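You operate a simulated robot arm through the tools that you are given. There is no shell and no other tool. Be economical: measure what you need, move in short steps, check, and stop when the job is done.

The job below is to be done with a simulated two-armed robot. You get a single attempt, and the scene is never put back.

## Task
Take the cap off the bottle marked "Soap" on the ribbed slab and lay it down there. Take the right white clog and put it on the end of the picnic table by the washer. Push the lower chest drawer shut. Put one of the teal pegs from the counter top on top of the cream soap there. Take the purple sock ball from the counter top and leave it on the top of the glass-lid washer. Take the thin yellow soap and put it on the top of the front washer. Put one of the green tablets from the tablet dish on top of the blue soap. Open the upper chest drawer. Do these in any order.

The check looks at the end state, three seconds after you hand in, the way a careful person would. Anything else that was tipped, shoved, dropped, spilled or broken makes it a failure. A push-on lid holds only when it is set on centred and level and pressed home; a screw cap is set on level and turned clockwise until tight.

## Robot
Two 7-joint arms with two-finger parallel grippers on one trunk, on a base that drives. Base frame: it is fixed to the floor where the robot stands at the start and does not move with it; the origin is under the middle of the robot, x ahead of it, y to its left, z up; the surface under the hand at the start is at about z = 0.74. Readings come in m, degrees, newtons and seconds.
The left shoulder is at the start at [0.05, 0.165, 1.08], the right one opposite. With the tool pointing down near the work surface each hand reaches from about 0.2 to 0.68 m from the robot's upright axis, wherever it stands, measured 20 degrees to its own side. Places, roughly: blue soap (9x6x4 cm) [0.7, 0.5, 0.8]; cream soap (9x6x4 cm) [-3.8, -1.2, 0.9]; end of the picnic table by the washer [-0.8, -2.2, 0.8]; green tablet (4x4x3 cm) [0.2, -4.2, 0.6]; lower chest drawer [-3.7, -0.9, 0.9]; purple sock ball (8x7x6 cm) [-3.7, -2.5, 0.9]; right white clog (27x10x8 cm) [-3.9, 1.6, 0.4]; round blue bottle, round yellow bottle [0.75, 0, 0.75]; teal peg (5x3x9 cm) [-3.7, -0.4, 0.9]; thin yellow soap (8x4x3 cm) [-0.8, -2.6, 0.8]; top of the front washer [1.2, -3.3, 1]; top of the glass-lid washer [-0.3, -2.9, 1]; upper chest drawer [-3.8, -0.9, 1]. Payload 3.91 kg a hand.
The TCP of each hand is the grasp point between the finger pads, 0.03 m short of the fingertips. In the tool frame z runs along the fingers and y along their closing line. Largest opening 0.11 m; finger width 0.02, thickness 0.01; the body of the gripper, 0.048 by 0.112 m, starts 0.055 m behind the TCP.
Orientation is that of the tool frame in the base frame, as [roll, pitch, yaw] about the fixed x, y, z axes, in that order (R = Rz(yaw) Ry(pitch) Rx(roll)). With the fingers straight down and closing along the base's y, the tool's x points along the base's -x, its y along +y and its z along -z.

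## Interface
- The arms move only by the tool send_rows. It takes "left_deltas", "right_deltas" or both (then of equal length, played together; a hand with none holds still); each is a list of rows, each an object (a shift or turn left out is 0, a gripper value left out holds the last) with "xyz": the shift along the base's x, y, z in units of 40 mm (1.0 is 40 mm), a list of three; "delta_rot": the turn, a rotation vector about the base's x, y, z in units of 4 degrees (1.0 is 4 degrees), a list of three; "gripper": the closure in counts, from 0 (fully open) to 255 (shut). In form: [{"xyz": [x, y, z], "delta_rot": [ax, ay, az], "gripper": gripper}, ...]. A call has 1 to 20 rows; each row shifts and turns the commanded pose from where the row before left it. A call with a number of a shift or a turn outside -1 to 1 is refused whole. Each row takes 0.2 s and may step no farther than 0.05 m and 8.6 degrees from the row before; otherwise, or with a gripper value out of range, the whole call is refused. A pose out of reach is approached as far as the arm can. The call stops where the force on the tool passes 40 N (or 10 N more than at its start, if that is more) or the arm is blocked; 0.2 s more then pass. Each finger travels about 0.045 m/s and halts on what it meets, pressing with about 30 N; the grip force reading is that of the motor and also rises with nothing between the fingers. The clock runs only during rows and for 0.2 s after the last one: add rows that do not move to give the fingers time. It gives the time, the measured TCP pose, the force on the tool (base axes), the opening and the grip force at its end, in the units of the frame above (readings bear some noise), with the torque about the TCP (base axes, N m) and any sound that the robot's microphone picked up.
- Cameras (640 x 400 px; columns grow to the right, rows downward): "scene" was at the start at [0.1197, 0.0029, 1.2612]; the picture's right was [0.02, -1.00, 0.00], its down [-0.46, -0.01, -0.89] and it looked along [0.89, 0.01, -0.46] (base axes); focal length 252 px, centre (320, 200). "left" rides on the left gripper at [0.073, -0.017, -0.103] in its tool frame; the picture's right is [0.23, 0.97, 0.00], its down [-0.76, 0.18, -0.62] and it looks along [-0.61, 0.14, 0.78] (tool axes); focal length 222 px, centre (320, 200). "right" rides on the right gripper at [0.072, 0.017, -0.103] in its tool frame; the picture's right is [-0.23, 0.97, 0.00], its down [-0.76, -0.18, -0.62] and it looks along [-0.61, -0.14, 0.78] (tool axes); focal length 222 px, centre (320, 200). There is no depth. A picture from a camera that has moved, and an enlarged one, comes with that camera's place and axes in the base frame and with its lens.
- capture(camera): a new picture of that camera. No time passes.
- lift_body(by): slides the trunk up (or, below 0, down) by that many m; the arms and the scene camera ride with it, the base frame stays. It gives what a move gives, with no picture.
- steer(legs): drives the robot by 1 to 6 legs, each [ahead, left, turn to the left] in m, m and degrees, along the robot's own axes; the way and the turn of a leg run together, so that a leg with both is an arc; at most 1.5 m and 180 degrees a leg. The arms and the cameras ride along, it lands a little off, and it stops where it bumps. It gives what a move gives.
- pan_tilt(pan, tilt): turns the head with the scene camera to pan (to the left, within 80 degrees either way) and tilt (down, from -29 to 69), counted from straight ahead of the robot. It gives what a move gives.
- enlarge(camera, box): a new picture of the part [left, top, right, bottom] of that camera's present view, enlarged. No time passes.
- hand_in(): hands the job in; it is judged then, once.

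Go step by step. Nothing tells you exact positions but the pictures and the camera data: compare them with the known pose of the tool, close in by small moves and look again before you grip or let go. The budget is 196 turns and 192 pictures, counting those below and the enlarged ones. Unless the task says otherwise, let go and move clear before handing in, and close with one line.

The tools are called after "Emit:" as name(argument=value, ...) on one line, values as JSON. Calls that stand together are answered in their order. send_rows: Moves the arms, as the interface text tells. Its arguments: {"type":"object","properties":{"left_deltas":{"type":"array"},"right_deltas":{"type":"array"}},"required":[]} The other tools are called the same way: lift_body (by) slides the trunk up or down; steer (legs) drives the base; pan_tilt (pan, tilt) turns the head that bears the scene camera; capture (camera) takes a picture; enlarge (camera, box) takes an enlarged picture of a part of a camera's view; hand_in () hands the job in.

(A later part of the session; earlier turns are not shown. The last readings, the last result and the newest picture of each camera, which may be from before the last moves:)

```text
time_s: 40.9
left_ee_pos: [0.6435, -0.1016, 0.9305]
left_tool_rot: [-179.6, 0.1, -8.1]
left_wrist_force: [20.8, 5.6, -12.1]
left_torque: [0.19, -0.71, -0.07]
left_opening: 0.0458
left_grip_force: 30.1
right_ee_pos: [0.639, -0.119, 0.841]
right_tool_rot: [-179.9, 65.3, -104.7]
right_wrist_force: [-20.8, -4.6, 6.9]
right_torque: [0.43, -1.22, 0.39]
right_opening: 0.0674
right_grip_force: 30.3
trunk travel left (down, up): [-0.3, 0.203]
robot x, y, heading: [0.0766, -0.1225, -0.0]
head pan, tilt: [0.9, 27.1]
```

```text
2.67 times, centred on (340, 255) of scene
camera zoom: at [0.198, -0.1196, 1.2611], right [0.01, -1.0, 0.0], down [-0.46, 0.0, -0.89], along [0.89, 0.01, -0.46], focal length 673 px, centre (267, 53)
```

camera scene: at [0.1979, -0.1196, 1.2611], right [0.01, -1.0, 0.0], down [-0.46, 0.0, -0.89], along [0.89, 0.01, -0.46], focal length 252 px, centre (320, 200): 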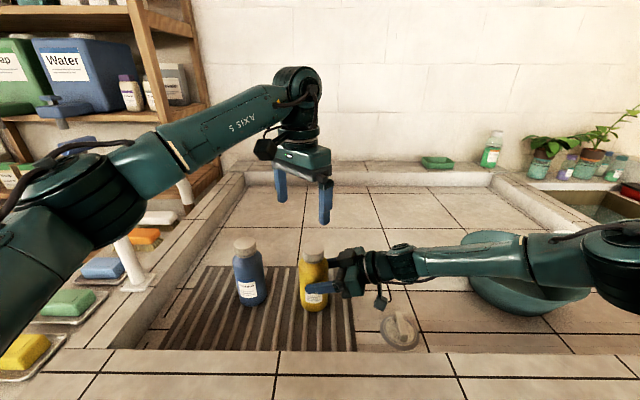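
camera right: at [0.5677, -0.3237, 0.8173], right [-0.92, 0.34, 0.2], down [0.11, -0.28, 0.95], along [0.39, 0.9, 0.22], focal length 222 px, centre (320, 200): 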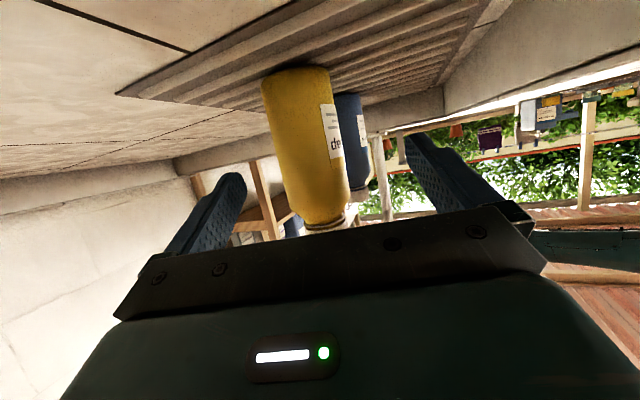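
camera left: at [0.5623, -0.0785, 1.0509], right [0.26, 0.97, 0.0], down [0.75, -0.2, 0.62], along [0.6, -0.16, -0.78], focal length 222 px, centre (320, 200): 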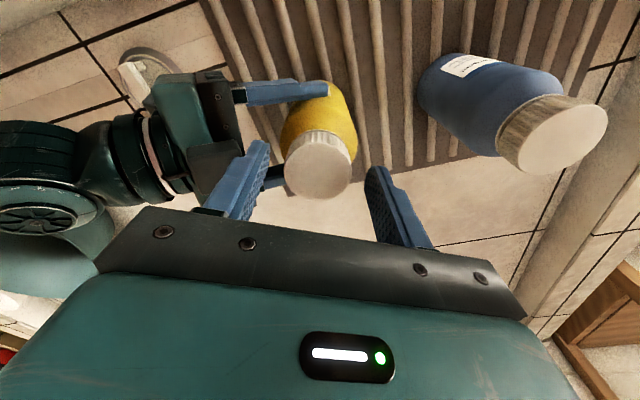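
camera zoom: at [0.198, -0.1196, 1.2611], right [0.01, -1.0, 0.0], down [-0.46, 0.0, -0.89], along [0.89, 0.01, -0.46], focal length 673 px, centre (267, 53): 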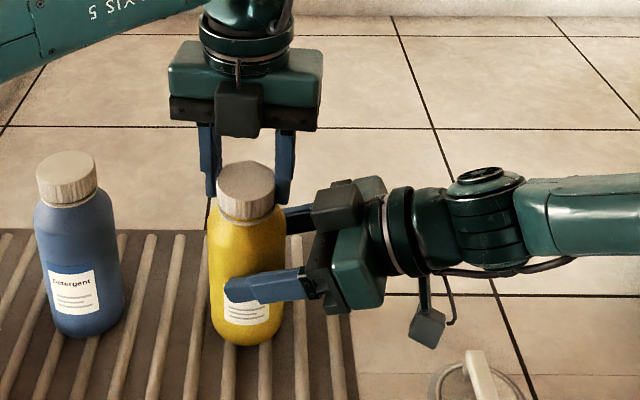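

After about 200° the cap still resists a lift, so it needs another turn. I'll open, rise, rotate the left hand back and regrasp.

Emit:
send_rows(left_deltas=[{"xyz": [0, 0, -0.1], "gripper": 102}, {}, {"xyz": [0, 0, 0.5]}, {"xyz": [0, 0, 0.8]}, {"delta_rot": [0, 0, -1]}, {"delta_rot": [0, 0, -1]}, {"delta_rot": [0, 0, -1]}, {"delta_rot": [0, 0, -1]}, {"delta_rot": [0, 0, -1]}, {"delta_rot": [0, 0, -1]}, {"delta_rot": [0, 0, -1]}, {"delta_rot": [0, 0, -1]}, {"delta_rot": [0, 0, -1]}, {"delta_rot": [0, 0, -1]}, {"delta_rot": [0, 0, -1]}, {"delta_rot": [0, 0, -1]}, {"delta_rot": [0, 0, -1]}, {"delta_rot": [0, 0, -1]}, {"delta_rot": [0, 0, -1]}, {"delta_rot": [0, 0, -1]}])

Emit:
send_rows(left_deltas=[{"delta_rot": [0, 0, -1]}, {"delta_rot": [0, 0, -1]}, {"delta_rot": [0, 0, -1]}, {"delta_rot": [0, 0, -1]}, {"delta_rot": [0, 0, -1]}, {"delta_rot": [0, 0, -1]}, {"delta_rot": [0, 0, -1]}, {"delta_rot": [0, 0, -1]}, {"delta_rot": [0, 0, -1]}, {"delta_rot": [0, 0, -1]}, {"delta_rot": [0, 0, -1]}, {"delta_rot": [0, 0, -1]}, {"delta_rot": [0, 0, -1]}, {"delta_rot": [0, 0, -1]}, {"delta_rot": [0, 0, -1]}, {"delta_rot": [0, 0, -1]}, {"delta_rot": [0, 0, -1]}, {"delta_rot": [0, 0, -1]}, {"delta_rot": [0, 0, -1]}, {"delta_rot": [0, 0, -1]}])

Emit:
send_rows(left_deltas=[{"delta_rot": [0, 0, -1]}, {"delta_rot": [0, 0, -1]}, {"delta_rot": [0, 0, -1]}, {"delta_rot": [0, 0, -1]}, {"delta_rot": [0, 0, -1]}, {"delta_rot": [0, 0, -1]}, {"delta_rot": [0, 0, -1]}, {"delta_rot": [0, 0, -1]}, {"delta_rot": [0, 0, -1]}, {"delta_rot": [0, 0, -1]}])

Emit:
capture(camera="left")

Emit:
enlarge(camera="scene", box=[220, 180, 460, 330])

```text
time_s: 45.1
left_ee_pos: [0.6422, -0.103, 0.9784]
left_tool_rot: [179.9, 0.0, -72.2]
left_wrist_force: [1.3, 0.1, 1.0]
left_torque: [0.0, -0.01, 0.01]
left_opening: 0.0663
left_grip_force: 0.1
right_ee_pos: [0.6391, -0.121, 0.8399]
right_tool_rot: [-179.8, 65.1, -104.8]
right_wrist_force: [1.5, -0.5, 1.0]
right_torque: [-0.07, -0.09, 0.01]
right_opening: 0.0656
right_grip_force: 30.3
trunk travel left (down, up): [-0.3, 0.203]
robot x, y, heading: [0.0782, -0.1217, -0.5]
head pan, tilt: [0.9, 27.1]
```

```text
time_s: 49.3
left_ee_pos: [0.6423, -0.1026, 0.9789]
left_tool_rot: [-180.0, 0.1, -152.3]
left_wrist_force: [0.0, -0.6, 0.3]
left_torque: [-0.01, -0.01, 0.01]
left_opening: 0.0662
left_grip_force: 0.1
right_ee_pos: [0.6402, -0.121, 0.8394]
right_tool_rot: [-179.7, 65.2, -104.9]
right_wrist_force: [1.1, -0.7, 1.1]
right_torque: [-0.09, -0.12, 0.03]
right_opening: 0.0655
right_grip_force: 29.6
trunk travel left (down, up): [-0.3, 0.203]
robot x, y, heading: [0.0783, -0.1217, -0.1]
head pan, tilt: [0.9, 27.1]
```

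```text
time_s: 51.5
left_ee_pos: [0.6426, -0.1023, 0.9791]
left_tool_rot: [180.0, 0.2, 167.8]
left_wrist_force: [-0.8, -0.3, 0.0]
left_torque: [0.0, -0.02, 0.01]
left_opening: 0.0657
left_grip_force: 0.0
right_ee_pos: [0.6392, -0.12, 0.8407]
right_tool_rot: [-179.8, 65.1, -104.9]
right_wrist_force: [2.3, -0.6, 1.2]
right_torque: [-0.09, -0.13, 0.01]
right_opening: 0.0653
right_grip_force: 29.3
trunk travel left (down, up): [-0.3, 0.203]
robot x, y, heading: [0.0778, -0.1188, -0.3]
head pan, tilt: [0.9, 27.1]
```

```text
160 pictures are left
camera left: at [0.5681, -0.1031, 1.0832], right [-0.02, 1.0, 0.0], down [0.78, 0.01, 0.62], along [0.62, 0.01, -0.78], focal length 222 px, centre (320, 200)
```

left: 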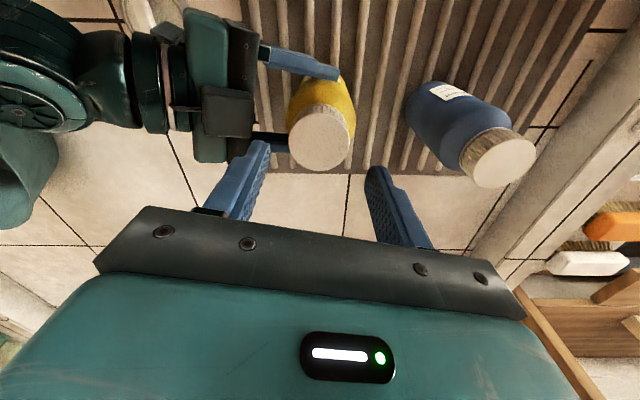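

```text
2.67 times, centred on (340, 255) of scene
camera zoom: at [0.1976, -0.1196, 1.2612], right [0.01, -1.0, 0.0], down [-0.46, 0.0, -0.89], along [0.89, 0.01, -0.46], focal length 673 px, centre (267, 53)
```

zoom: 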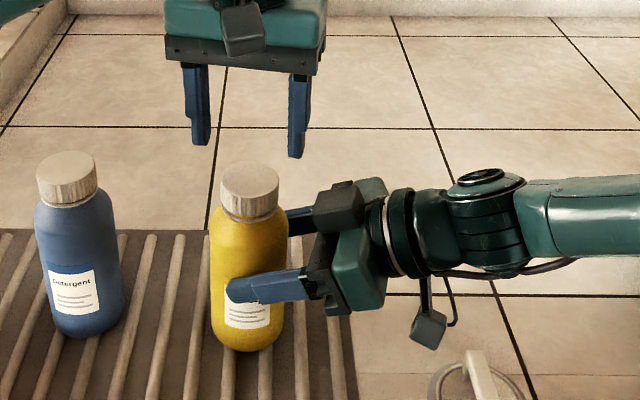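

The cap is now at about (0.637, -0.101). I'll centre on it, lower, grip again and turn.

Emit:
send_rows(left_deltas=[{"xyz": [-0.13, 0.03, -0.4]}, {"xyz": [0, 0, -0.45]}, {"xyz": [0, 0, -0.45]}, {"gripper": 255}, {}, {}, {}])

Emit:
send_rows(left_deltas=[{"delta_rot": [0, 0, 1]}, {"delta_rot": [0, 0, 1]}, {"delta_rot": [0, 0, 1]}, {"delta_rot": [0, 0, 1]}, {"delta_rot": [0, 0, 1]}, {"delta_rot": [0, 0, 1]}, {"delta_rot": [0, 0, 1]}, {"delta_rot": [0, 0, 1]}, {"xyz": [0, 0, 0.02], "delta_rot": [0, 0, 1]}, {"delta_rot": [0, 0, 1]}, {"delta_rot": [0, 0, 1]}, {"delta_rot": [0, 0, 1]}])

```text
time_s: 53.1
left_ee_pos: [0.636, -0.1009, 0.9275]
left_tool_rot: [-180.0, 0.1, 167.9]
left_wrist_force: [0.8, -0.9, -0.7]
left_torque: [0.18, -0.07, 0.01]
left_opening: 0.0451
left_grip_force: 29.9
right_ee_pos: [0.6397, -0.12, 0.8396]
right_tool_rot: [-179.8, 65.1, -104.8]
right_wrist_force: [0.3, 0.3, 1.3]
right_torque: [-0.41, -0.03, 0.0]
right_opening: 0.0653
right_grip_force: 30.0
trunk travel left (down, up): [-0.3, 0.203]
robot x, y, heading: [0.0755, -0.1218, -0.3]
head pan, tilt: [0.9, 27.1]
```

```text
time_s: 55.7
left_ee_pos: [0.6377, -0.1016, 0.9279]
left_tool_rot: [-179.8, 0.0, -144.1]
left_wrist_force: [6.3, -18.5, 0.6]
left_torque: [-1.0, 0.06, -0.12]
left_opening: 0.0451
left_grip_force: 29.8
right_ee_pos: [0.6374, -0.1195, 0.8398]
right_tool_rot: [179.9, 65.1, -104.9]
right_wrist_force: [-6.0, 19.3, -3.8]
right_torque: [-0.73, -0.58, 0.24]
right_opening: 0.0651
right_grip_force: 30.2
trunk travel left (down, up): [-0.3, 0.203]
robot x, y, heading: [0.0776, -0.123, -0.5]
head pan, tilt: [0.9, 27.1]
```

Emit:
send_rows(left_deltas=[{"xyz": [0.03, -0.05, 0], "delta_rot": [0, 0, 1]}, {"delta_rot": [0, 0, 1]}, {"delta_rot": [0, 0, 1]}, {"xyz": [0.03, 0, 0], "delta_rot": [0, 0, 1]}, {"delta_rot": [0, 0, 1]}, {"delta_rot": [0, 0, 1]}, {"xyz": [0, 0, 0.02], "delta_rot": [0, 0, 1]}, {"delta_rot": [0, 0, 1]}, {"delta_rot": [0, 0, 1]}, {"delta_rot": [0, 0, 1]}, {"delta_rot": [0, 0, 1]}, {"delta_rot": [0, 0, 1]}])

Emit:
send_rows(left_deltas=[{"xyz": [0.03, 0, 0.02], "delta_rot": [0, 0, 1]}, {"delta_rot": [0, 0, 1]}, {"delta_rot": [0, 0, 1]}, {"xyz": [0.03, 0, 0], "delta_rot": [0, 0, 1]}, {"delta_rot": [0, 0, 1]}, {"delta_rot": [0, 0, 1]}, {"xyz": [0.03, 0, 0.02], "delta_rot": [0, 0, 1]}, {"delta_rot": [0, 0, 1]}, {"delta_rot": [0, 0, 1]}, {"delta_rot": [0, 0, 1]}, {"delta_rot": [0, 0, 1]}, {"delta_rot": [0, 0, 1]}])

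Emit:
enlarge(camera="scene", box=[220, 180, 460, 330])

```text
time_s: 58.3
left_ee_pos: [0.6411, -0.1038, 0.9293]
left_tool_rot: [-179.9, 0.0, -96.0]
left_wrist_force: [14.4, -8.3, -0.6]
left_torque: [-0.2, -0.26, -0.29]
left_opening: 0.045
left_grip_force: 30.3
right_ee_pos: [0.6396, -0.1208, 0.8397]
right_tool_rot: [180.0, 65.1, -104.8]
right_wrist_force: [-14.1, 8.0, -0.3]
right_torque: [-0.52, -0.91, 0.56]
right_opening: 0.0655
right_grip_force: 29.8
trunk travel left (down, up): [-0.3, 0.203]
robot x, y, heading: [0.0815, -0.1226, -0.3]
head pan, tilt: [0.9, 27.1]
```

```text
time_s: 60.9
left_ee_pos: [0.6437, -0.1015, 0.9312]
left_tool_rot: [-179.8, 0.1, -47.9]
left_wrist_force: [19.7, 2.7, -0.6]
left_torque: [-0.02, -0.42, -0.18]
left_opening: 0.0453
left_grip_force: 30.0
right_ee_pos: [0.6387, -0.1206, 0.8394]
right_tool_rot: [180.0, 65.1, -104.9]
right_wrist_force: [-18.3, -1.7, -0.8]
right_torque: [0.24, -1.18, 0.54]
right_opening: 0.0659
right_grip_force: 29.9
trunk travel left (down, up): [-0.3, 0.203]
robot x, y, heading: [0.0784, -0.1211, -0.5]
head pan, tilt: [0.9, 27.1]
```

```text
2.67 times, centred on (340, 255) of scene
camera zoom: at [0.1977, -0.1195, 1.2611], right [0.01, -1.0, 0.0], down [-0.46, -0.01, -0.89], along [0.89, 0.01, -0.46], focal length 673 px, centre (267, 53)
```

zoom: 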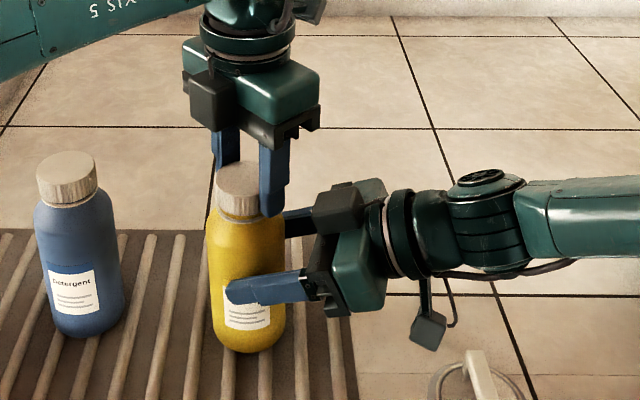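

About 345° turned, and the neck begins to show beneath the cap. I'll continue and test by lifting.

Emit:
send_rows(left_deltas=[{"xyz": [0.04, 0, 0], "delta_rot": [0, 0, 1]}, {"xyz": [0, 0, 0.01], "delta_rot": [0, 0, 1]}, {"delta_rot": [0, 0, 1]}, {"xyz": [0, 0, 0.01], "delta_rot": [0, 0, 1]}, {"delta_rot": [0, 0, 1]}, {"xyz": [0, 0, 0.01], "delta_rot": [0, 0, 1]}, {"delta_rot": [0, 0, 1]}, {"delta_rot": [0, 0, 1]}, {"delta_rot": [0, 0, 1]}, {"delta_rot": [0, 0, 1]}, {"delta_rot": [0, 0, 1]}])

Emit:
send_rows(left_deltas=[{"xyz": [0, 0, 0.08]}, {"xyz": [0, 0, 0.08]}, {}])

Emit:
enlarge(camera="scene", box=[220, 180, 460, 330])

```text
time_s: 63.3
left_ee_pos: [0.6455, -0.1027, 0.9324]
left_tool_rot: [-179.8, -0.1, -4.0]
left_wrist_force: [15.7, 12.1, 3.0]
left_torque: [0.3, -0.38, -0.26]
left_opening: 0.0451
left_grip_force: 30.6
right_ee_pos: [0.6396, -0.1213, 0.8406]
right_tool_rot: [-179.9, 65.0, -104.9]
right_wrist_force: [-17.6, -12.0, -1.6]
right_torque: [0.45, -0.84, 0.55]
right_opening: 0.0662
right_grip_force: 29.9
trunk travel left (down, up): [-0.3, 0.203]
robot x, y, heading: [0.0783, -0.1231, -0.3]
head pan, tilt: [0.9, 27.1]
```

```text
time_s: 64.1
left_ee_pos: [0.6452, -0.1037, 0.9379]
left_tool_rot: [180.0, 0.1, -4.2]
left_wrist_force: [9.5, 5.5, -7.9]
left_torque: [0.06, -0.16, 0.01]
left_opening: 0.045
left_grip_force: 30.0
right_ee_pos: [0.6408, -0.1204, 0.8397]
right_tool_rot: [-179.8, 65.2, -104.9]
right_wrist_force: [-9.5, -5.1, 2.9]
right_torque: [0.51, -0.81, 0.17]
right_opening: 0.0661
right_grip_force: 30.2
trunk travel left (down, up): [-0.3, 0.203]
robot x, y, heading: [0.0789, -0.1199, -0.4]
head pan, tilt: [0.9, 27.1]
```

```text
2.67 times, centred on (340, 255) of scene
camera zoom: at [0.1979, -0.1196, 1.2611], right [0.01, -1.0, 0.0], down [-0.46, 0.0, -0.89], along [0.89, 0.01, -0.46], focal length 673 px, centre (267, 53)
```

zoom: 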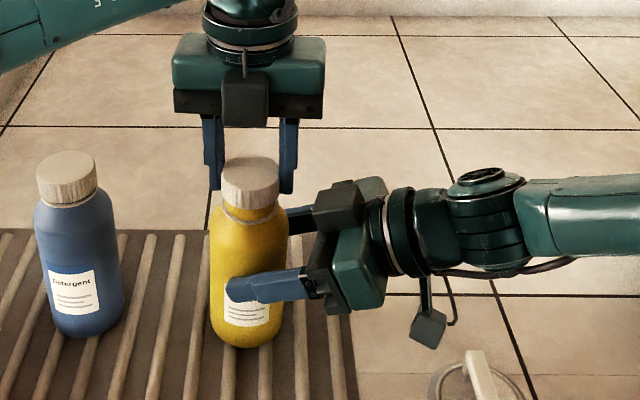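

The cap has lifted a little with modest force. I'll lift further to see whether it comes free.

Emit:
send_rows(left_deltas=[{"xyz": [0, 0, 0.15]}, {"xyz": [0, 0, 0.15]}, {}])

Emit:
enlarge(camera="scene", box=[220, 180, 460, 330])

```text
time_s: 64.9
left_ee_pos: [0.645, -0.1043, 0.9502]
left_tool_rot: [-179.9, 0.1, -4.2]
left_wrist_force: [0.1, -0.2, -0.2]
left_torque: [0.0, -0.01, 0.01]
left_opening: 0.0452
left_grip_force: 30.1
right_ee_pos: [0.6404, -0.1211, 0.8397]
right_tool_rot: [-179.8, 65.1, -104.9]
right_wrist_force: [1.2, 0.6, 0.6]
right_torque: [-0.17, -0.05, 0.02]
right_opening: 0.066
right_grip_force: 30.3
trunk travel left (down, up): [-0.3, 0.203]
robot x, y, heading: [0.076, -0.123, -0.5]
head pan, tilt: [0.9, 27.1]
```

```text
2.67 times, centred on (340, 255) of scene
camera zoom: at [0.1977, -0.1197, 1.2612], right [0.01, -1.0, 0.0], down [-0.46, 0.0, -0.89], along [0.89, 0.01, -0.46], focal length 673 px, centre (267, 53)
```

zoom: 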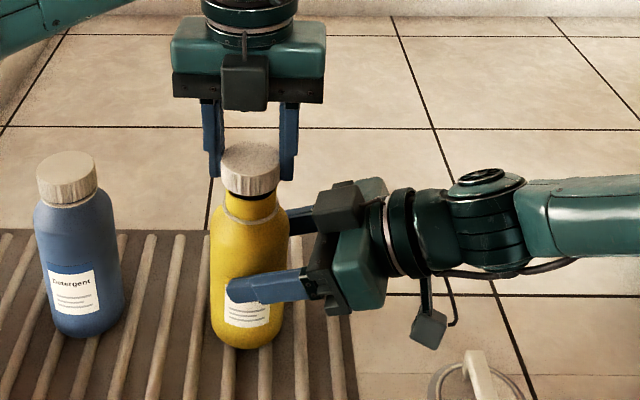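

The cap is free. I'll raise it over the blue bottle and take it to the empty left part of the slab at about (0.62, 0.16).

Emit:
send_rows(left_deltas=[{"xyz": [0, 0, 0.8]}, {"xyz": [0, 0, 0.8]}, {"xyz": [-0.1, 1, 0]}, {"xyz": [-0.1, 1, 0]}, {"xyz": [-0.1, 1, 0]}, {"xyz": [-0.1, 1, 0]}, {"xyz": [-0.1, 1, 0]}, {"xyz": [-0.1, 1, 0]}, {"xyz": [0, 0.6, 0]}, {"xyz": [0, 0, -1]}, {"xyz": [0, 0, -1]}, {"xyz": [0, 0, -1]}, {"xyz": [0, 0, -1]}, {}])

Emit:
capture(camera="scene")

Emit:
capture(camera="left")

```text
time_s: 66.5
left_ee_pos: [0.6257, 0.0793, 1.0138]
left_tool_rot: [179.0, -0.4, -6.4]
left_wrist_force: [0.2, -7.3, -0.4]
left_torque: [0.39, 0.04, -0.2]
left_opening: 0.0451
left_grip_force: 30.2
right_ee_pos: [0.6388, -0.1219, 0.8402]
right_tool_rot: [-179.9, 65.0, -105.0]
right_wrist_force: [0.0, -1.6, -0.4]
right_torque: [-0.2, -0.06, -0.01]
right_opening: 0.0658
right_grip_force: 29.9
trunk travel left (down, up): [-0.3, 0.203]
robot x, y, heading: [0.0789, -0.122, -0.3]
head pan, tilt: [0.9, 27.1]
stopped in row 8 (left hand): the force on the tool passed its limit at 56 N (the readings are from after the stop); the commanded pose is now the measured one
```

```text
155 pictures are left
camera scene: at [0.1975, -0.1196, 1.2612], right [0.01, -1.0, 0.0], down [-0.46, 0.0, -0.89], along [0.89, 0.01, -0.46], focal length 252 px, centre (320, 200)
```

scene: 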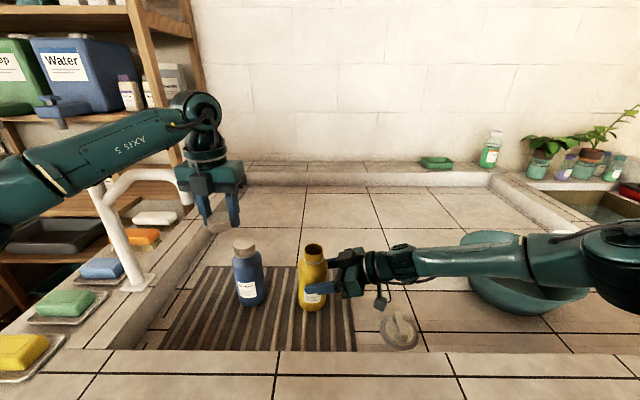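

```text
154 pictures are left
camera left: at [0.6995, 0.0888, 1.1182], right [0.12, -0.99, 0.02], down [-0.78, -0.08, 0.62], along [-0.61, -0.09, -0.78], focal length 222 px, centre (320, 200)
```

left: 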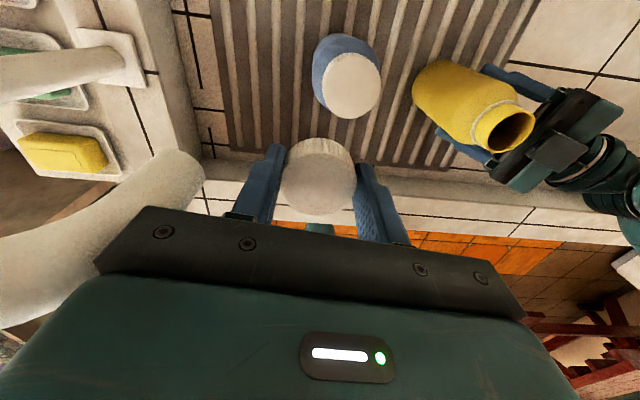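

The hand bumped the tap's spout, which ends near (0.605, 0.13, 1.06). I'll back away and instead lay the cap on the slab's front middle at about (0.56, -0.02), turning the hand so its camera faces the robot.

Emit:
send_rows(left_deltas=[{"xyz": [0, -1, 0]}, {"xyz": [-0.4, -1, 0], "delta_rot": [0.2, 0, -1]}, {"xyz": [-0.6, -0.5, 0], "delta_rot": [0, 0, -1]}, {"xyz": [-0.6, 0, 0], "delta_rot": [0, 0, -1]}, {"delta_rot": [0, 0, -1]}, {"delta_rot": [0, 0, -1]}, {"delta_rot": [0, 0, -1]}, {"delta_rot": [0, 0, -1]}, {"delta_rot": [0, 0, -1]}, {"delta_rot": [0, 0, -1]}, {"delta_rot": [0, 0, -1]}, {"delta_rot": [0, 0, -1]}, {"delta_rot": [0, 0, -1]}, {"delta_rot": [0, 0, -1]}, {"delta_rot": [0, 0, -1]}, {"delta_rot": [0, 0, -1]}, {"delta_rot": [0, 0, -1]}, {"delta_rot": [0, 0, -1]}, {"delta_rot": [0, 0, -1]}, {"delta_rot": [0, 0, -1]}])

Emit:
send_rows(left_deltas=[{"delta_rot": [0, 0, -1]}, {"delta_rot": [0, 0, -1]}, {"delta_rot": [0, 0, -1]}, {"delta_rot": [0, 0, -1]}, {"delta_rot": [0, 0, -1]}, {"delta_rot": [0, 0, -1]}, {"delta_rot": [0, 0, -1]}, {"delta_rot": [0, 0, -1]}, {"delta_rot": [0, 0, -1]}, {"delta_rot": [0, 0, -1]}, {"delta_rot": [0, 0, -1]}, {"delta_rot": [0, 0, -1]}, {"delta_rot": [0, 0, -1]}, {"delta_rot": [0, 0, -1]}, {"delta_rot": [0, 0, -1]}, {"delta_rot": [0, 0, -1]}, {"delta_rot": [0, 0, -1]}, {"delta_rot": [0, 0, -1]}, {"delta_rot": [0, 0, -1]}, {"delta_rot": [0, 0, -1]}])

Emit:
capture(camera="scene")

```text
time_s: 70.7
left_ee_pos: [0.5633, -0.0201, 1.0149]
left_tool_rot: [-180.0, -0.2, -82.1]
left_wrist_force: [0.4, -0.8, -0.5]
left_torque: [0.0, 0.01, 0.02]
left_opening: 0.045
left_grip_force: 29.8
right_ee_pos: [0.6393, -0.121, 0.8404]
right_tool_rot: [179.9, 65.2, -105.0]
right_wrist_force: [0.5, 0.7, -4.5]
right_torque: [-0.12, 0.06, 0.0]
right_opening: 0.0657
right_grip_force: 30.5
trunk travel left (down, up): [-0.3, 0.203]
robot x, y, heading: [0.0757, -0.1182, -0.2]
head pan, tilt: [0.9, 27.1]
```

```text
time_s: 74.9
left_ee_pos: [0.5621, -0.0179, 1.014]
left_tool_rot: [-180.0, -0.2, -162.1]
left_wrist_force: [0.0, 0.3, -0.2]
left_torque: [0.01, -0.03, 0.06]
left_opening: 0.0451
left_grip_force: 30.3
right_ee_pos: [0.6382, -0.1209, 0.8396]
right_tool_rot: [179.9, 65.1, -105.0]
right_wrist_force: [0.1, 0.1, -4.1]
right_torque: [-0.08, -0.01, -0.03]
right_opening: 0.0656
right_grip_force: 30.3
trunk travel left (down, up): [-0.3, 0.203]
robot x, y, heading: [0.0774, -0.1192, -0.5]
head pan, tilt: [0.9, 27.1]
```

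```text
153 pictures are left
camera scene: at [0.198, -0.1199, 1.2611], right [0.01, -1.0, 0.0], down [-0.46, 0.0, -0.89], along [0.89, 0.01, -0.46], focal length 252 px, centre (320, 200)
```

scene: 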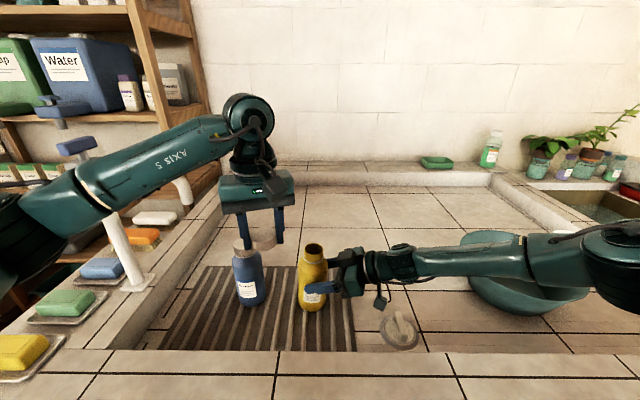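

Emit:
send_rows(left_deltas=[{"xyz": [-0.1, -0.1, -1]}, {"xyz": [0, 0, -1]}, {"xyz": [0, 0, -1]}, {"xyz": [0, 0, -1]}, {"xyz": [0, 0, -0.9]}, {}])

Emit:
enlarge(camera="scene", box=[160, 220, 400, 370])

Emit:
capture(camera="left")

```text
time_s: 76.3
left_ee_pos: [0.5586, -0.0227, 0.8198]
left_tool_rot: [180.0, -0.3, -162.0]
left_wrist_force: [-0.6, -0.1, 0.0]
left_torque: [-0.04, 0.0, -0.02]
left_opening: 0.0451
left_grip_force: 29.7
right_ee_pos: [0.6387, -0.1215, 0.84]
right_tool_rot: [179.9, 65.1, -105.0]
right_wrist_force: [-0.4, 0.1, -3.5]
right_torque: [-0.11, 0.05, 0.03]
right_opening: 0.0654
right_grip_force: 30.0
trunk travel left (down, up): [-0.3, 0.203]
robot x, y, heading: [0.0782, -0.1229, -0.6]
head pan, tilt: [0.9, 27.1]
```

```text
2.67 times, centred on (280, 295) of scene
camera zoom: at [0.198, -0.1199, 1.2611], right [0.01, -1.0, 0.0], down [-0.46, 0.0, -0.89], along [0.89, 0.01, -0.46], focal length 673 px, centre (427, -53)
```

zoom: 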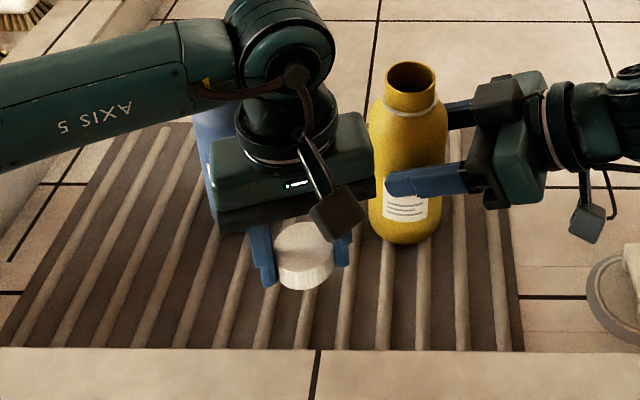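

```text
151 pictures are left
camera left: at [0.4943, -0.0607, 0.9229], right [-0.52, 0.86, 0.0], down [0.67, 0.4, 0.62], along [0.53, 0.32, -0.78], focal length 222 px, centre (320, 200)
```

left: 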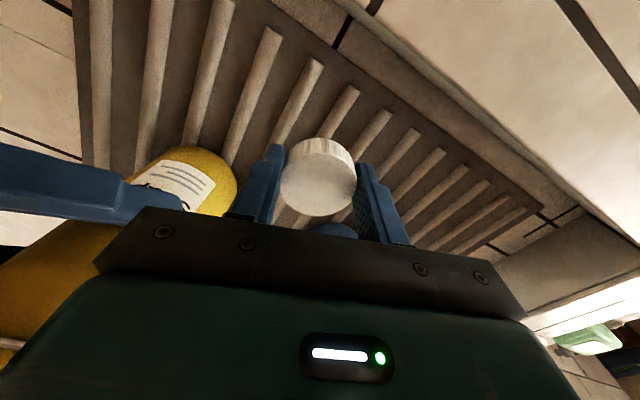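

The cap is over the free front of the slab. I'll lower slowly to touch.

Emit:
send_rows(left_deltas=[{"xyz": [0, 0, -0.15]}, {"xyz": [0, 0, -0.15]}, {"xyz": [0, 0, -0.15]}, {"xyz": [0, 0, -0.12]}, {}])

Emit:
enlarge(camera="scene", box=[160, 220, 400, 370])

```text
time_s: 77.5
left_ee_pos: [0.5591, -0.0232, 0.7944]
left_tool_rot: [-179.9, -0.2, -162.0]
left_wrist_force: [-0.8, -0.4, -0.9]
left_torque: [0.03, -0.02, -0.05]
left_opening: 0.045
left_grip_force: 29.8
right_ee_pos: [0.6388, -0.121, 0.8394]
right_tool_rot: [-179.9, 65.1, -105.1]
right_wrist_force: [0.2, 0.5, -4.8]
right_torque: [-0.06, 0.04, -0.01]
right_opening: 0.0654
right_grip_force: 30.2
trunk travel left (down, up): [-0.3, 0.203]
robot x, y, heading: [0.0747, -0.1221, -0.2]
head pan, tilt: [0.9, 27.1]
```

```text
2.67 times, centred on (280, 295) of scene
camera zoom: at [0.198, -0.1199, 1.2611], right [0.01, -1.0, 0.0], down [-0.46, 0.0, -0.89], along [0.89, 0.01, -0.46], focal length 673 px, centre (427, -53)
```

zoom: 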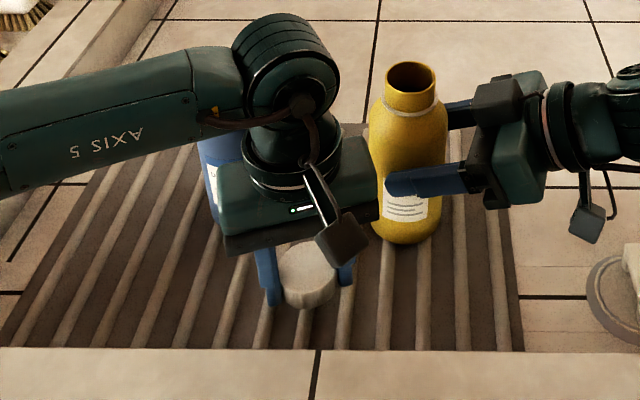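

Emit:
send_rows(left_deltas=[{"xyz": [0, 0, -0.1]}, {"xyz": [0, 0, -0.08]}, {}])

```text
time_s: 78.3
left_ee_pos: [0.5592, -0.0234, 0.787]
left_tool_rot: [180.0, -0.2, -162.0]
left_wrist_force: [0.3, 0.1, 0.6]
left_torque: [0.01, 0.0, -0.04]
left_opening: 0.0452
left_grip_force: 30.1
right_ee_pos: [0.6382, -0.1206, 0.8392]
right_tool_rot: [180.0, 65.1, -105.1]
right_wrist_force: [-0.5, -0.2, -3.4]
right_torque: [-0.11, 0.04, 0.0]
right_opening: 0.0654
right_grip_force: 30.3
trunk travel left (down, up): [-0.3, 0.203]
robot x, y, heading: [0.0771, -0.1225, -0.4]
head pan, tilt: [0.9, 27.1]
```

Emit:
send_rows(left_deltas=[{"xyz": [0, 0, -0.08]}, {"xyz": [0, 0, -0.08]}, {"xyz": [0, 0, -0.08]}, {}])

Emit:
enlarge(camera="scene", box=[220, 280, 340, 355])

```text
time_s: 79.3
left_ee_pos: [0.5589, -0.0234, 0.7783]
left_tool_rot: [-180.0, -0.1, -162.0]
left_wrist_force: [-0.1, 0.6, -1.0]
left_torque: [-0.01, 0.0, -0.01]
left_opening: 0.0453
left_grip_force: 30.5
right_ee_pos: [0.6392, -0.1217, 0.8404]
right_tool_rot: [-180.0, 65.1, -105.0]
right_wrist_force: [-0.1, -0.2, -4.7]
right_torque: [-0.12, 0.05, 0.02]
right_opening: 0.0655
right_grip_force: 29.6
trunk travel left (down, up): [-0.3, 0.203]
robot x, y, heading: [0.076, -0.1193, -0.3]
head pan, tilt: [0.9, 27.1]
```

```text
5.33 times, centred on (280, 318) of scene
camera zoom: at [0.198, -0.1199, 1.2611], right [0.01, -1.0, 0.0], down [-0.46, 0.0, -0.89], along [0.89, 0.01, -0.46], focal length 1345 px, centre (533, -427)
```

zoom: 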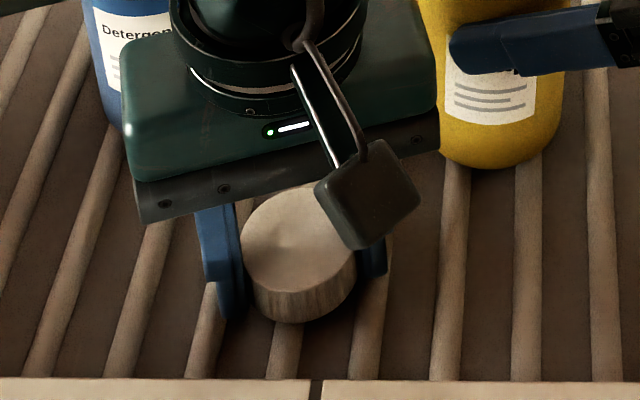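

Emit:
send_rows(left_deltas=[{"xyz": [0, 0, -0.06]}, {"xyz": [0, 0, -0.06]}, {"xyz": [0, 0, -0.06]}, {}])

Emit:
enlarge(camera="scene", box=[220, 280, 340, 355])

```text
time_s: 80.3
left_ee_pos: [0.5583, -0.0237, 0.7752]
left_tool_rot: [-179.8, 0.2, -162.0]
left_wrist_force: [-5.8, 5.3, 35.5]
left_torque: [0.41, 0.39, 0.0]
left_opening: 0.0452
left_grip_force: 29.9
right_ee_pos: [0.6371, -0.121, 0.8416]
right_tool_rot: [-179.7, 65.3, -104.6]
right_wrist_force: [-0.6, -0.2, -4.2]
right_torque: [-0.11, 0.03, 0.01]
right_opening: 0.0655
right_grip_force: 29.7
trunk travel left (down, up): [-0.3, 0.203]
robot x, y, heading: [0.078, -0.1243, -0.4]
head pan, tilt: [0.9, 27.1]
```

```text
5.33 times, centred on (280, 318) of scene
camera zoom: at [0.1949, -0.1201, 1.2619], right [0.01, -1.0, 0.0], down [-0.45, 0.0, -0.89], along [0.89, 0.01, -0.45], focal length 1345 px, centre (533, -427)
```

zoom: 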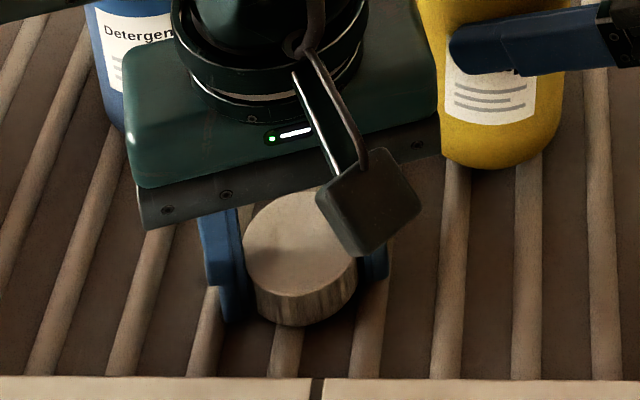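

Contact. I'll ease off 2 mm, open slightly, and rise.

Emit:
send_rows(left_deltas=[{"xyz": [0, 0, 0.07]}, {"gripper": 110}, {}, {}, {"xyz": [0, 0, 0.5]}, {"xyz": [0, 0, 1]}, {"xyz": [0, 0, 1]}, {"xyz": [0, 0, 1]}, {"xyz": [-0.5, 0, 1]}, {"xyz": [-1, 0, 1]}, {"xyz": [-1, 0.5, 0]}, {"xyz": [-1, 0.5, 0]}])

Emit:
enlarge(camera="scene", box=[160, 220, 400, 370])

```text
refused: row 10 steps farther than a row can; nothing moved
```

```text
2.67 times, centred on (280, 295) of scene
camera zoom: at [0.1949, -0.1201, 1.2619], right [0.01, -1.0, 0.0], down [-0.45, 0.0, -0.89], along [0.89, 0.01, -0.45], focal length 673 px, centre (427, -53)
```

zoom: 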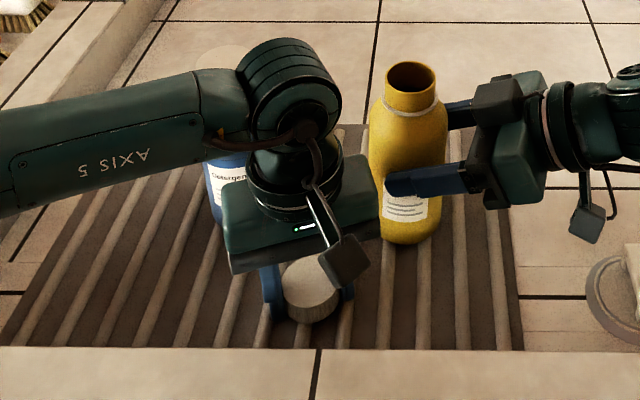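

Emit:
send_rows(left_deltas=[{"xyz": [0, 0, 0.07]}, {"gripper": 110}, {}, {}, {"xyz": [0, 0, 0.5]}, {"xyz": [0, 0, 1]}, {"xyz": [0, 0, 1]}, {"xyz": [0, 0, 1]}, {"xyz": [-0.5, 0, 1]}, {"xyz": [-0.7, 0, 0.9]}, {"xyz": [-1, 0.5, 0]}, {"xyz": [-1, 0.5, 0]}])

Emit:
enlarge(camera="scene", box=[160, 220, 400, 370])

```text
time_s: 82.9
left_ee_pos: [0.4293, 0.0165, 0.9905]
left_tool_rot: [180.0, -0.2, -162.0]
left_wrist_force: [-0.9, 0.3, -0.7]
left_torque: [0.0, 0.0, 0.01]
left_opening: 0.0625
left_grip_force: 0.1
right_ee_pos: [0.6397, -0.1212, 0.8413]
right_tool_rot: [-179.9, 65.2, -104.9]
right_wrist_force: [0.8, -0.2, -4.1]
right_torque: [-0.1, 0.02, 0.02]
right_opening: 0.0651
right_grip_force: 30.2
trunk travel left (down, up): [-0.3, 0.203]
robot x, y, heading: [0.0752, -0.1217, -0.4]
head pan, tilt: [0.9, 27.1]
```

```text
2.67 times, centred on (280, 295) of scene
camera zoom: at [0.1977, -0.1197, 1.2612], right [0.01, -1.0, 0.0], down [-0.46, 0.0, -0.89], along [0.89, 0.01, -0.46], focal length 673 px, centre (427, -53)
```

zoom: 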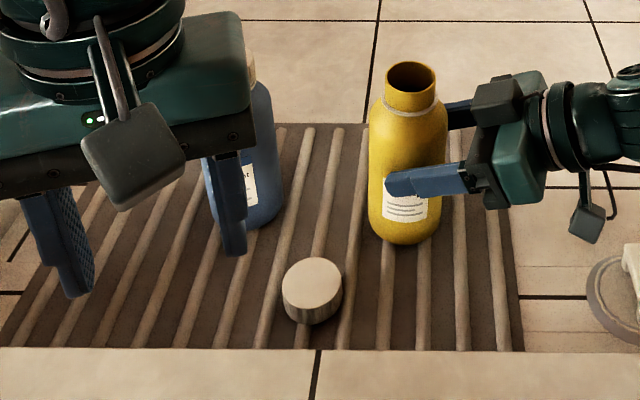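

The cap lies on the slab. The right hand carries the bottle's weight (-4 N), so I'll lower it in small steps until it stands, then release.

Emit:
send_rows(right_deltas=[{"xyz": [0, 0, -0.04]}, {"xyz": [0, 0, -0.04]}, {}])

```text
time_s: 83.7
left_ee_pos: [0.4291, 0.0161, 0.9894]
left_tool_rot: [179.9, -0.2, -162.0]
left_wrist_force: [-0.3, -0.2, 0.2]
left_torque: [0.03, 0.02, -0.01]
left_opening: 0.0624
left_grip_force: 0.0
right_ee_pos: [0.6389, -0.1217, 0.8403]
right_tool_rot: [-179.5, 65.3, -104.7]
right_wrist_force: [-0.7, -2.9, 9.1]
right_torque: [-0.36, 0.14, 0.0]
right_opening: 0.0653
right_grip_force: 29.8
trunk travel left (down, up): [-0.3, 0.203]
robot x, y, heading: [0.0784, -0.124, -0.3]
head pan, tilt: [0.9, 27.1]
```

The bottle stands. I'll open and retreat along the approach line.

Emit:
send_rows(right_deltas=[{"gripper": 0}, {}, {}, {}, {}, {"xyz": [-0.2, -0.73, 0]}, {"xyz": [-0.2, -0.73, 0]}, {"xyz": [-0.2, -0.73, 0]}, {"xyz": [0, 0, 1]}, {"xyz": [0, 0, 1]}, {"xyz": [0, 0, 1]}, {"xyz": [-0.5, 0, 0.8]}, {"xyz": [-1, 0, 0]}, {"xyz": [-1, 0, 0]}, {"xyz": [-1, 0, 0]}])

Emit:
capture(camera="scene")

```text
time_s: 86.9
left_ee_pos: [0.4303, 0.0152, 0.9912]
left_tool_rot: [-180.0, -0.2, -162.0]
left_wrist_force: [-0.4, -0.6, 0.1]
left_torque: [0.01, 0.03, -0.04]
left_opening: 0.0627
left_grip_force: 0.0
right_ee_pos: [0.4739, -0.2083, 0.9912]
right_tool_rot: [-179.9, 65.2, -104.9]
right_wrist_force: [0.4, 0.4, 0.2]
right_torque: [0.0, 0.0, 0.0]
right_opening: 0.1101
right_grip_force: 0.1
trunk travel left (down, up): [-0.3, 0.203]
robot x, y, heading: [0.0798, -0.1181, -0.6]
head pan, tilt: [0.9, 27.1]
```

```text
145 pictures are left
camera scene: at [0.1972, -0.12, 1.2612], right [0.01, -1.0, 0.0], down [-0.46, 0.0, -0.89], along [0.89, 0.01, -0.46], focal length 252 px, centre (320, 200)
```

scene: 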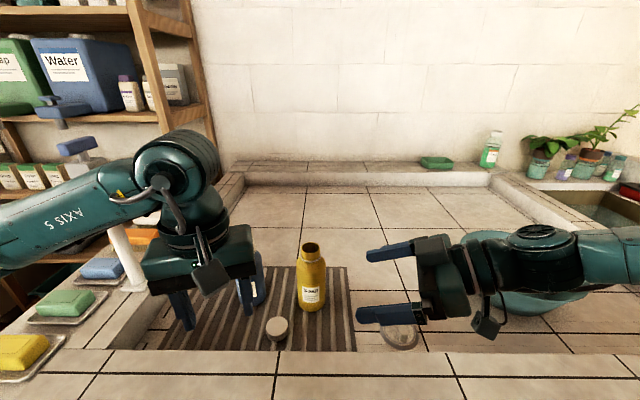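

The soap bottle stands open with its cap beside it on the slab. Next I'll return the right hand to pointing down, back off, and look around.

Emit:
send_rows(right_deltas=[{"delta_rot": [-0.96, 0.26, 0]}, {"delta_rot": [-0.96, 0.26, 0]}, {"delta_rot": [-0.96, 0.26, 0]}, {"delta_rot": [-0.96, 0.26, 0]}, {"delta_rot": [-0.96, 0.26, 0]}, {"delta_rot": [-0.96, 0.26, 0]}, {"delta_rot": [-0.96, 0.26, 0]}, {"delta_rot": [-0.96, 0.26, 0]}, {"delta_rot": [-0.96, 0.26, 0]}, {"delta_rot": [-0.96, 0.26, 0]}, {"delta_rot": [-0.96, 0.26, 0]}, {"delta_rot": [-0.96, 0.26, 0]}, {"delta_rot": [-0.96, 0.26, 0]}, {"delta_rot": [-0.96, 0.26, 0]}, {"delta_rot": [-0.96, 0.26, 0]}, {"delta_rot": [-0.96, 0.26, 0]}, {"delta_rot": [-0.3, 0.08, 0]}], left_deltas=[{"delta_rot": [0, 0, -1]}, {"delta_rot": [0, 0, -1]}, {"delta_rot": [0, 0, -1]}, {"delta_rot": [0, 0, -1]}, {"delta_rot": [0, 0, -0.5], "gripper": 0}, {"xyz": [-1, 0.5, 0.5]}, {"xyz": [-0.5, 0.5, 0.5]}, {"xyz": [0, 0.5, 0.5]}, {}, {}, {}, {}, {}, {}, {}, {}, {}])

Emit:
send_rows(right_deltas=[{"delta_rot": [0, 0, -1]}, {"delta_rot": [0, 0, -1]}, {"delta_rot": [0, 0, -1]}, {"delta_rot": [0, 0, -1]}, {"delta_rot": [0, 0, -1]}, {"delta_rot": [0, 0, -1]}, {"delta_rot": [0, 0, -1]}, {"delta_rot": [0, 0, -1]}, {"delta_rot": [0, 0, -1]}, {"delta_rot": [0, 0, -1]}, {"delta_rot": [0, 0, -1]}, {"delta_rot": [0, 0, -1]}, {"delta_rot": [0, 0, -1]}, {"delta_rot": [0, 0, -1]}, {"delta_rot": [0, 0, -1]}, {"delta_rot": [0, 0, -1]}, {"delta_rot": [0, 0, -1]}, {"delta_rot": [0, 0, -1]}, {"xyz": [-1, 0, 0.8], "delta_rot": [0, 0, -0.8]}, {"xyz": [-1, 0, 0.8]}])

Emit:
steer(legs=[[-0.4, 0, 0]])

Emit:
pan_tilt(pan=-75, tilt=25)

Emit:
capture(camera="scene")

Emit:
pan_tilt(pan=75, tilt=25)

Emit:
capture(camera="scene")

```text
time_s: 90.2
left_ee_pos: [0.3693, 0.0753, 1.0496]
left_tool_rot: [-180.0, -0.2, 180.0]
left_wrist_force: [0.1, -0.5, -0.6]
left_torque: [-0.01, 0.02, -0.01]
left_opening: 0.1101
left_grip_force: 0.2
right_ee_pos: [0.443, -0.0862, 1.0094]
right_tool_rot: [175.3, 12.8, -109.0]
right_wrist_force: [-1.0, 0.5, -0.3]
right_torque: [-0.01, -0.02, -0.02]
right_opening: 0.1099
right_grip_force: 0.1
right hand out of reach, approached as far as the arm can: row 1, 2, 3, 4, 5, 6, 7, 8, 9, 10, 11, 12, 13, 14, 15, 16
trunk travel left (down, up): [-0.3, 0.203]
robot x, y, heading: [0.0786, -0.1209, -0.3]
head pan, tilt: [0.9, 27.1]
stopped in row 16 (right hand): the arm was blocked; the commanded pose is now the measured one
```

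```text
refused: row 19 steps farther than a row can; nothing moved
```

```text
time_s: 92.7
left_ee_pos: [-0.0263, 0.0782, 1.0509]
left_tool_rot: [-180.0, -0.2, -180.0]
left_wrist_force: [0.0, 0.6, 0.3]
left_torque: [0.02, -0.02, 0.01]
left_opening: 0.1099
left_grip_force: 0.1
right_ee_pos: [0.047, -0.083, 1.0104]
right_tool_rot: [175.4, 12.7, -108.9]
right_wrist_force: [0.3, 0.1, 0.2]
right_torque: [0.0, -0.01, -0.01]
right_opening: 0.11
right_grip_force: 0.0
trunk travel left (down, up): [-0.3, 0.203]
robot x, y, heading: [-0.3179, -0.1164, -0.8]
head pan, tilt: [0.9, 27.1]
```

```text
time_s: 94.2
left_ee_pos: [-0.0267, 0.0782, 1.0497]
left_tool_rot: [-180.0, -0.2, 179.9]
left_wrist_force: [-0.6, -0.4, 0.3]
left_torque: [0.01, -0.03, 0.0]
left_opening: 0.11
left_grip_force: 0.1
right_ee_pos: [0.0478, -0.083, 1.0124]
right_tool_rot: [175.2, 13.2, -109.0]
right_wrist_force: [0.2, -0.8, -0.7]
right_torque: [0.02, -0.01, -0.01]
right_opening: 0.1098
right_grip_force: 0.1
trunk travel left (down, up): [-0.3, 0.203]
robot x, y, heading: [-0.3152, -0.1198, -0.3]
head pan, tilt: [-75.0, 25.0]
```

```text
144 pictures are left
camera scene: at [-0.198, -0.1209, 1.2654], right [-0.03, -1.0, 0.0], down [-0.41, 0.01, -0.91], along [0.91, -0.03, -0.41], focal length 252 px, centre (320, 200)
```

scene: 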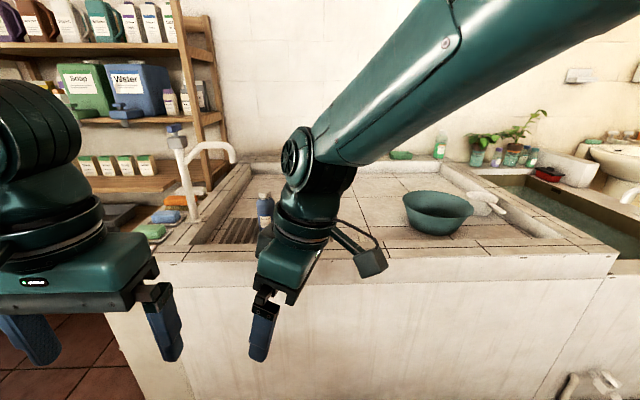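

```text
time_s: 96.5
left_ee_pos: [-0.0247, 0.078, 1.0498]
left_tool_rot: [180.0, -0.2, -179.9]
left_wrist_force: [0.2, -0.3, 0.9]
left_torque: [0.03, 0.02, 0.01]
left_opening: 0.11
left_grip_force: 0.1
right_ee_pos: [0.0473, -0.0833, 1.0117]
right_tool_rot: [175.4, 12.7, -108.9]
right_wrist_force: [-0.7, 0.3, -0.2]
right_torque: [0.0, -0.01, 0.03]
right_opening: 0.11
right_grip_force: 0.0
trunk travel left (down, up): [-0.3, 0.203]
robot x, y, heading: [-0.3202, -0.119, -0.4]
head pan, tilt: [75.0, 25.0]
```

```text
143 pictures are left
camera scene: at [-0.2657, -0.0292, 1.2645], right [0.96, -0.27, 0.0], down [-0.11, -0.41, -0.91], along [0.24, 0.87, -0.42], focal length 252 px, centre (320, 200)
```

scene: 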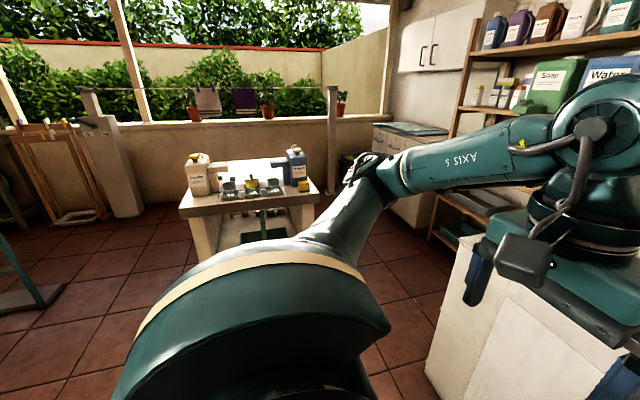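

Right arm is a bit folded. I'll straighten that hand back to a neutral downward pose, away from the left arm.

Emit:
send_rows(right_deltas=[{"xyz": [0, -0.8, 0.5], "delta_rot": [-0.86, 0, 0]}, {"xyz": [0, -0.8, 0.5], "delta_rot": [-0.86, 0, 0]}, {"xyz": [0, -0.8, 0.3], "delta_rot": [-0.86, 0, 0]}, {"xyz": [0, -0.8, 0], "delta_rot": [-0.86, 0, 0]}, {"delta_rot": [0, 0, -1]}, {"delta_rot": [0, 0, -1]}, {"delta_rot": [0, 0, -1]}, {"delta_rot": [0, 0, -1]}, {"delta_rot": [0, 0, -1]}, {"delta_rot": [0, 0, -1]}, {"delta_rot": [0, 0, -1]}, {"delta_rot": [0, 0, -1]}, {"delta_rot": [0, 0, -1]}, {"delta_rot": [0, 0, -1]}, {"delta_rot": [0, 0, -1]}, {"delta_rot": [0, 0, -1]}, {"delta_rot": [0, 0, -1]}, {"delta_rot": [0, 0, -1]}, {"delta_rot": [0, 0, -1]}, {"delta_rot": [0, 0, -1]}])

Emit:
pan_tilt(pan=0, tilt=15)

Emit:
steer(legs=[[-0.3, 0, 0], [0, 0, 170]])

```text
time_s: 97.7
left_ee_pos: [-0.0266, 0.0773, 1.0501]
left_tool_rot: [-179.9, -0.2, 179.8]
left_wrist_force: [0.2, 0.3, -0.4]
left_torque: [0.04, 0.02, 0.01]
left_opening: 0.1097
left_grip_force: 0.0
right_ee_pos: [0.0242, -0.0957, 1.0331]
right_tool_rot: [176.0, 7.3, -112.0]
right_wrist_force: [0.6, -0.2, -0.1]
right_torque: [0.04, 0.01, -0.01]
right_opening: 0.11
right_grip_force: 0.1
right hand out of reach, approached as far as the arm can: row 1, 2, 3, 4
trunk travel left (down, up): [-0.3, 0.203]
robot x, y, heading: [-0.3194, -0.1178, -0.4]
head pan, tilt: [75.0, 25.0]
stopped in row 5 (right hand): the arm was blocked; the commanded pose is now the measured one
```

```text
time_s: 99.1
left_ee_pos: [-0.0262, 0.0779, 1.0488]
left_tool_rot: [180.0, -0.2, 179.9]
left_wrist_force: [0.5, 0.4, 0.9]
left_torque: [0.03, 0.01, 0.01]
left_opening: 0.1101
left_grip_force: 0.0
right_ee_pos: [0.0244, -0.0957, 1.0331]
right_tool_rot: [176.1, 7.4, -112.0]
right_wrist_force: [0.5, -0.1, -0.1]
right_torque: [0.01, -0.04, 0.0]
right_opening: 0.1101
right_grip_force: 0.1
trunk travel left (down, up): [-0.3, 0.203]
robot x, y, heading: [-0.3193, -0.1192, -0.3]
head pan, tilt: [0.0, 15.0]
```

```text
time_s: 108.1
left_ee_pos: [-0.9426, -0.2569, 1.0496]
left_tool_rot: [-180.0, -0.2, -10.7]
left_wrist_force: [0.1, 0.0, 0.1]
left_torque: [0.0, -0.02, 0.0]
left_opening: 0.1102
left_grip_force: 0.1
right_ee_pos: [-0.9612, -0.0772, 1.0342]
right_tool_rot: [176.0, 7.6, 57.2]
right_wrist_force: [0.4, 0.0, -0.7]
right_torque: [0.0, -0.02, 0.03]
right_opening: 0.1098
right_grip_force: 0.1
trunk travel left (down, up): [-0.3, 0.203]
robot x, y, heading: [-0.6222, -0.116, 168.7]
head pan, tilt: [0.0, 15.0]
```

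Emit:
capture(camera="scene")

Emit:
capture(camera="right")

```text
142 pictures are left
camera scene: at [-0.7427, -0.1045, 1.2796], right [0.06, 1.0, 0.0], down [0.27, -0.02, -0.96], along [-0.96, 0.05, -0.27], focal length 252 px, centre (320, 200)
```

scene: 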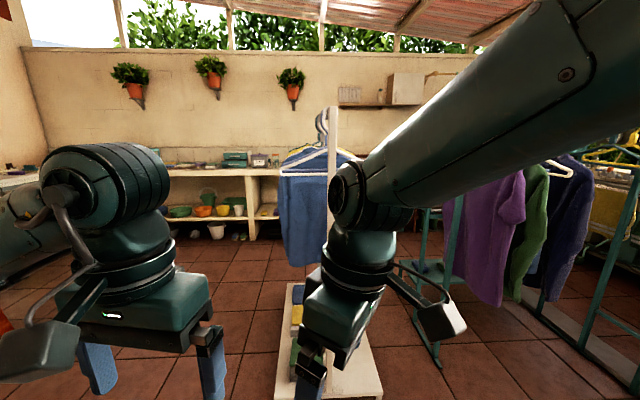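

```text
141 pictures are left
camera right: at [-0.905, -0.0092, 1.1285], right [0.7, -0.71, 0.1], down [-0.55, -0.45, 0.7], along [-0.45, -0.55, -0.7], focal length 222 px, centre (320, 200)
```

right: 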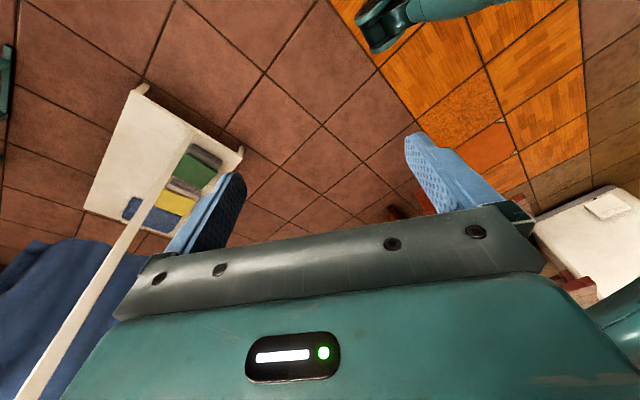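

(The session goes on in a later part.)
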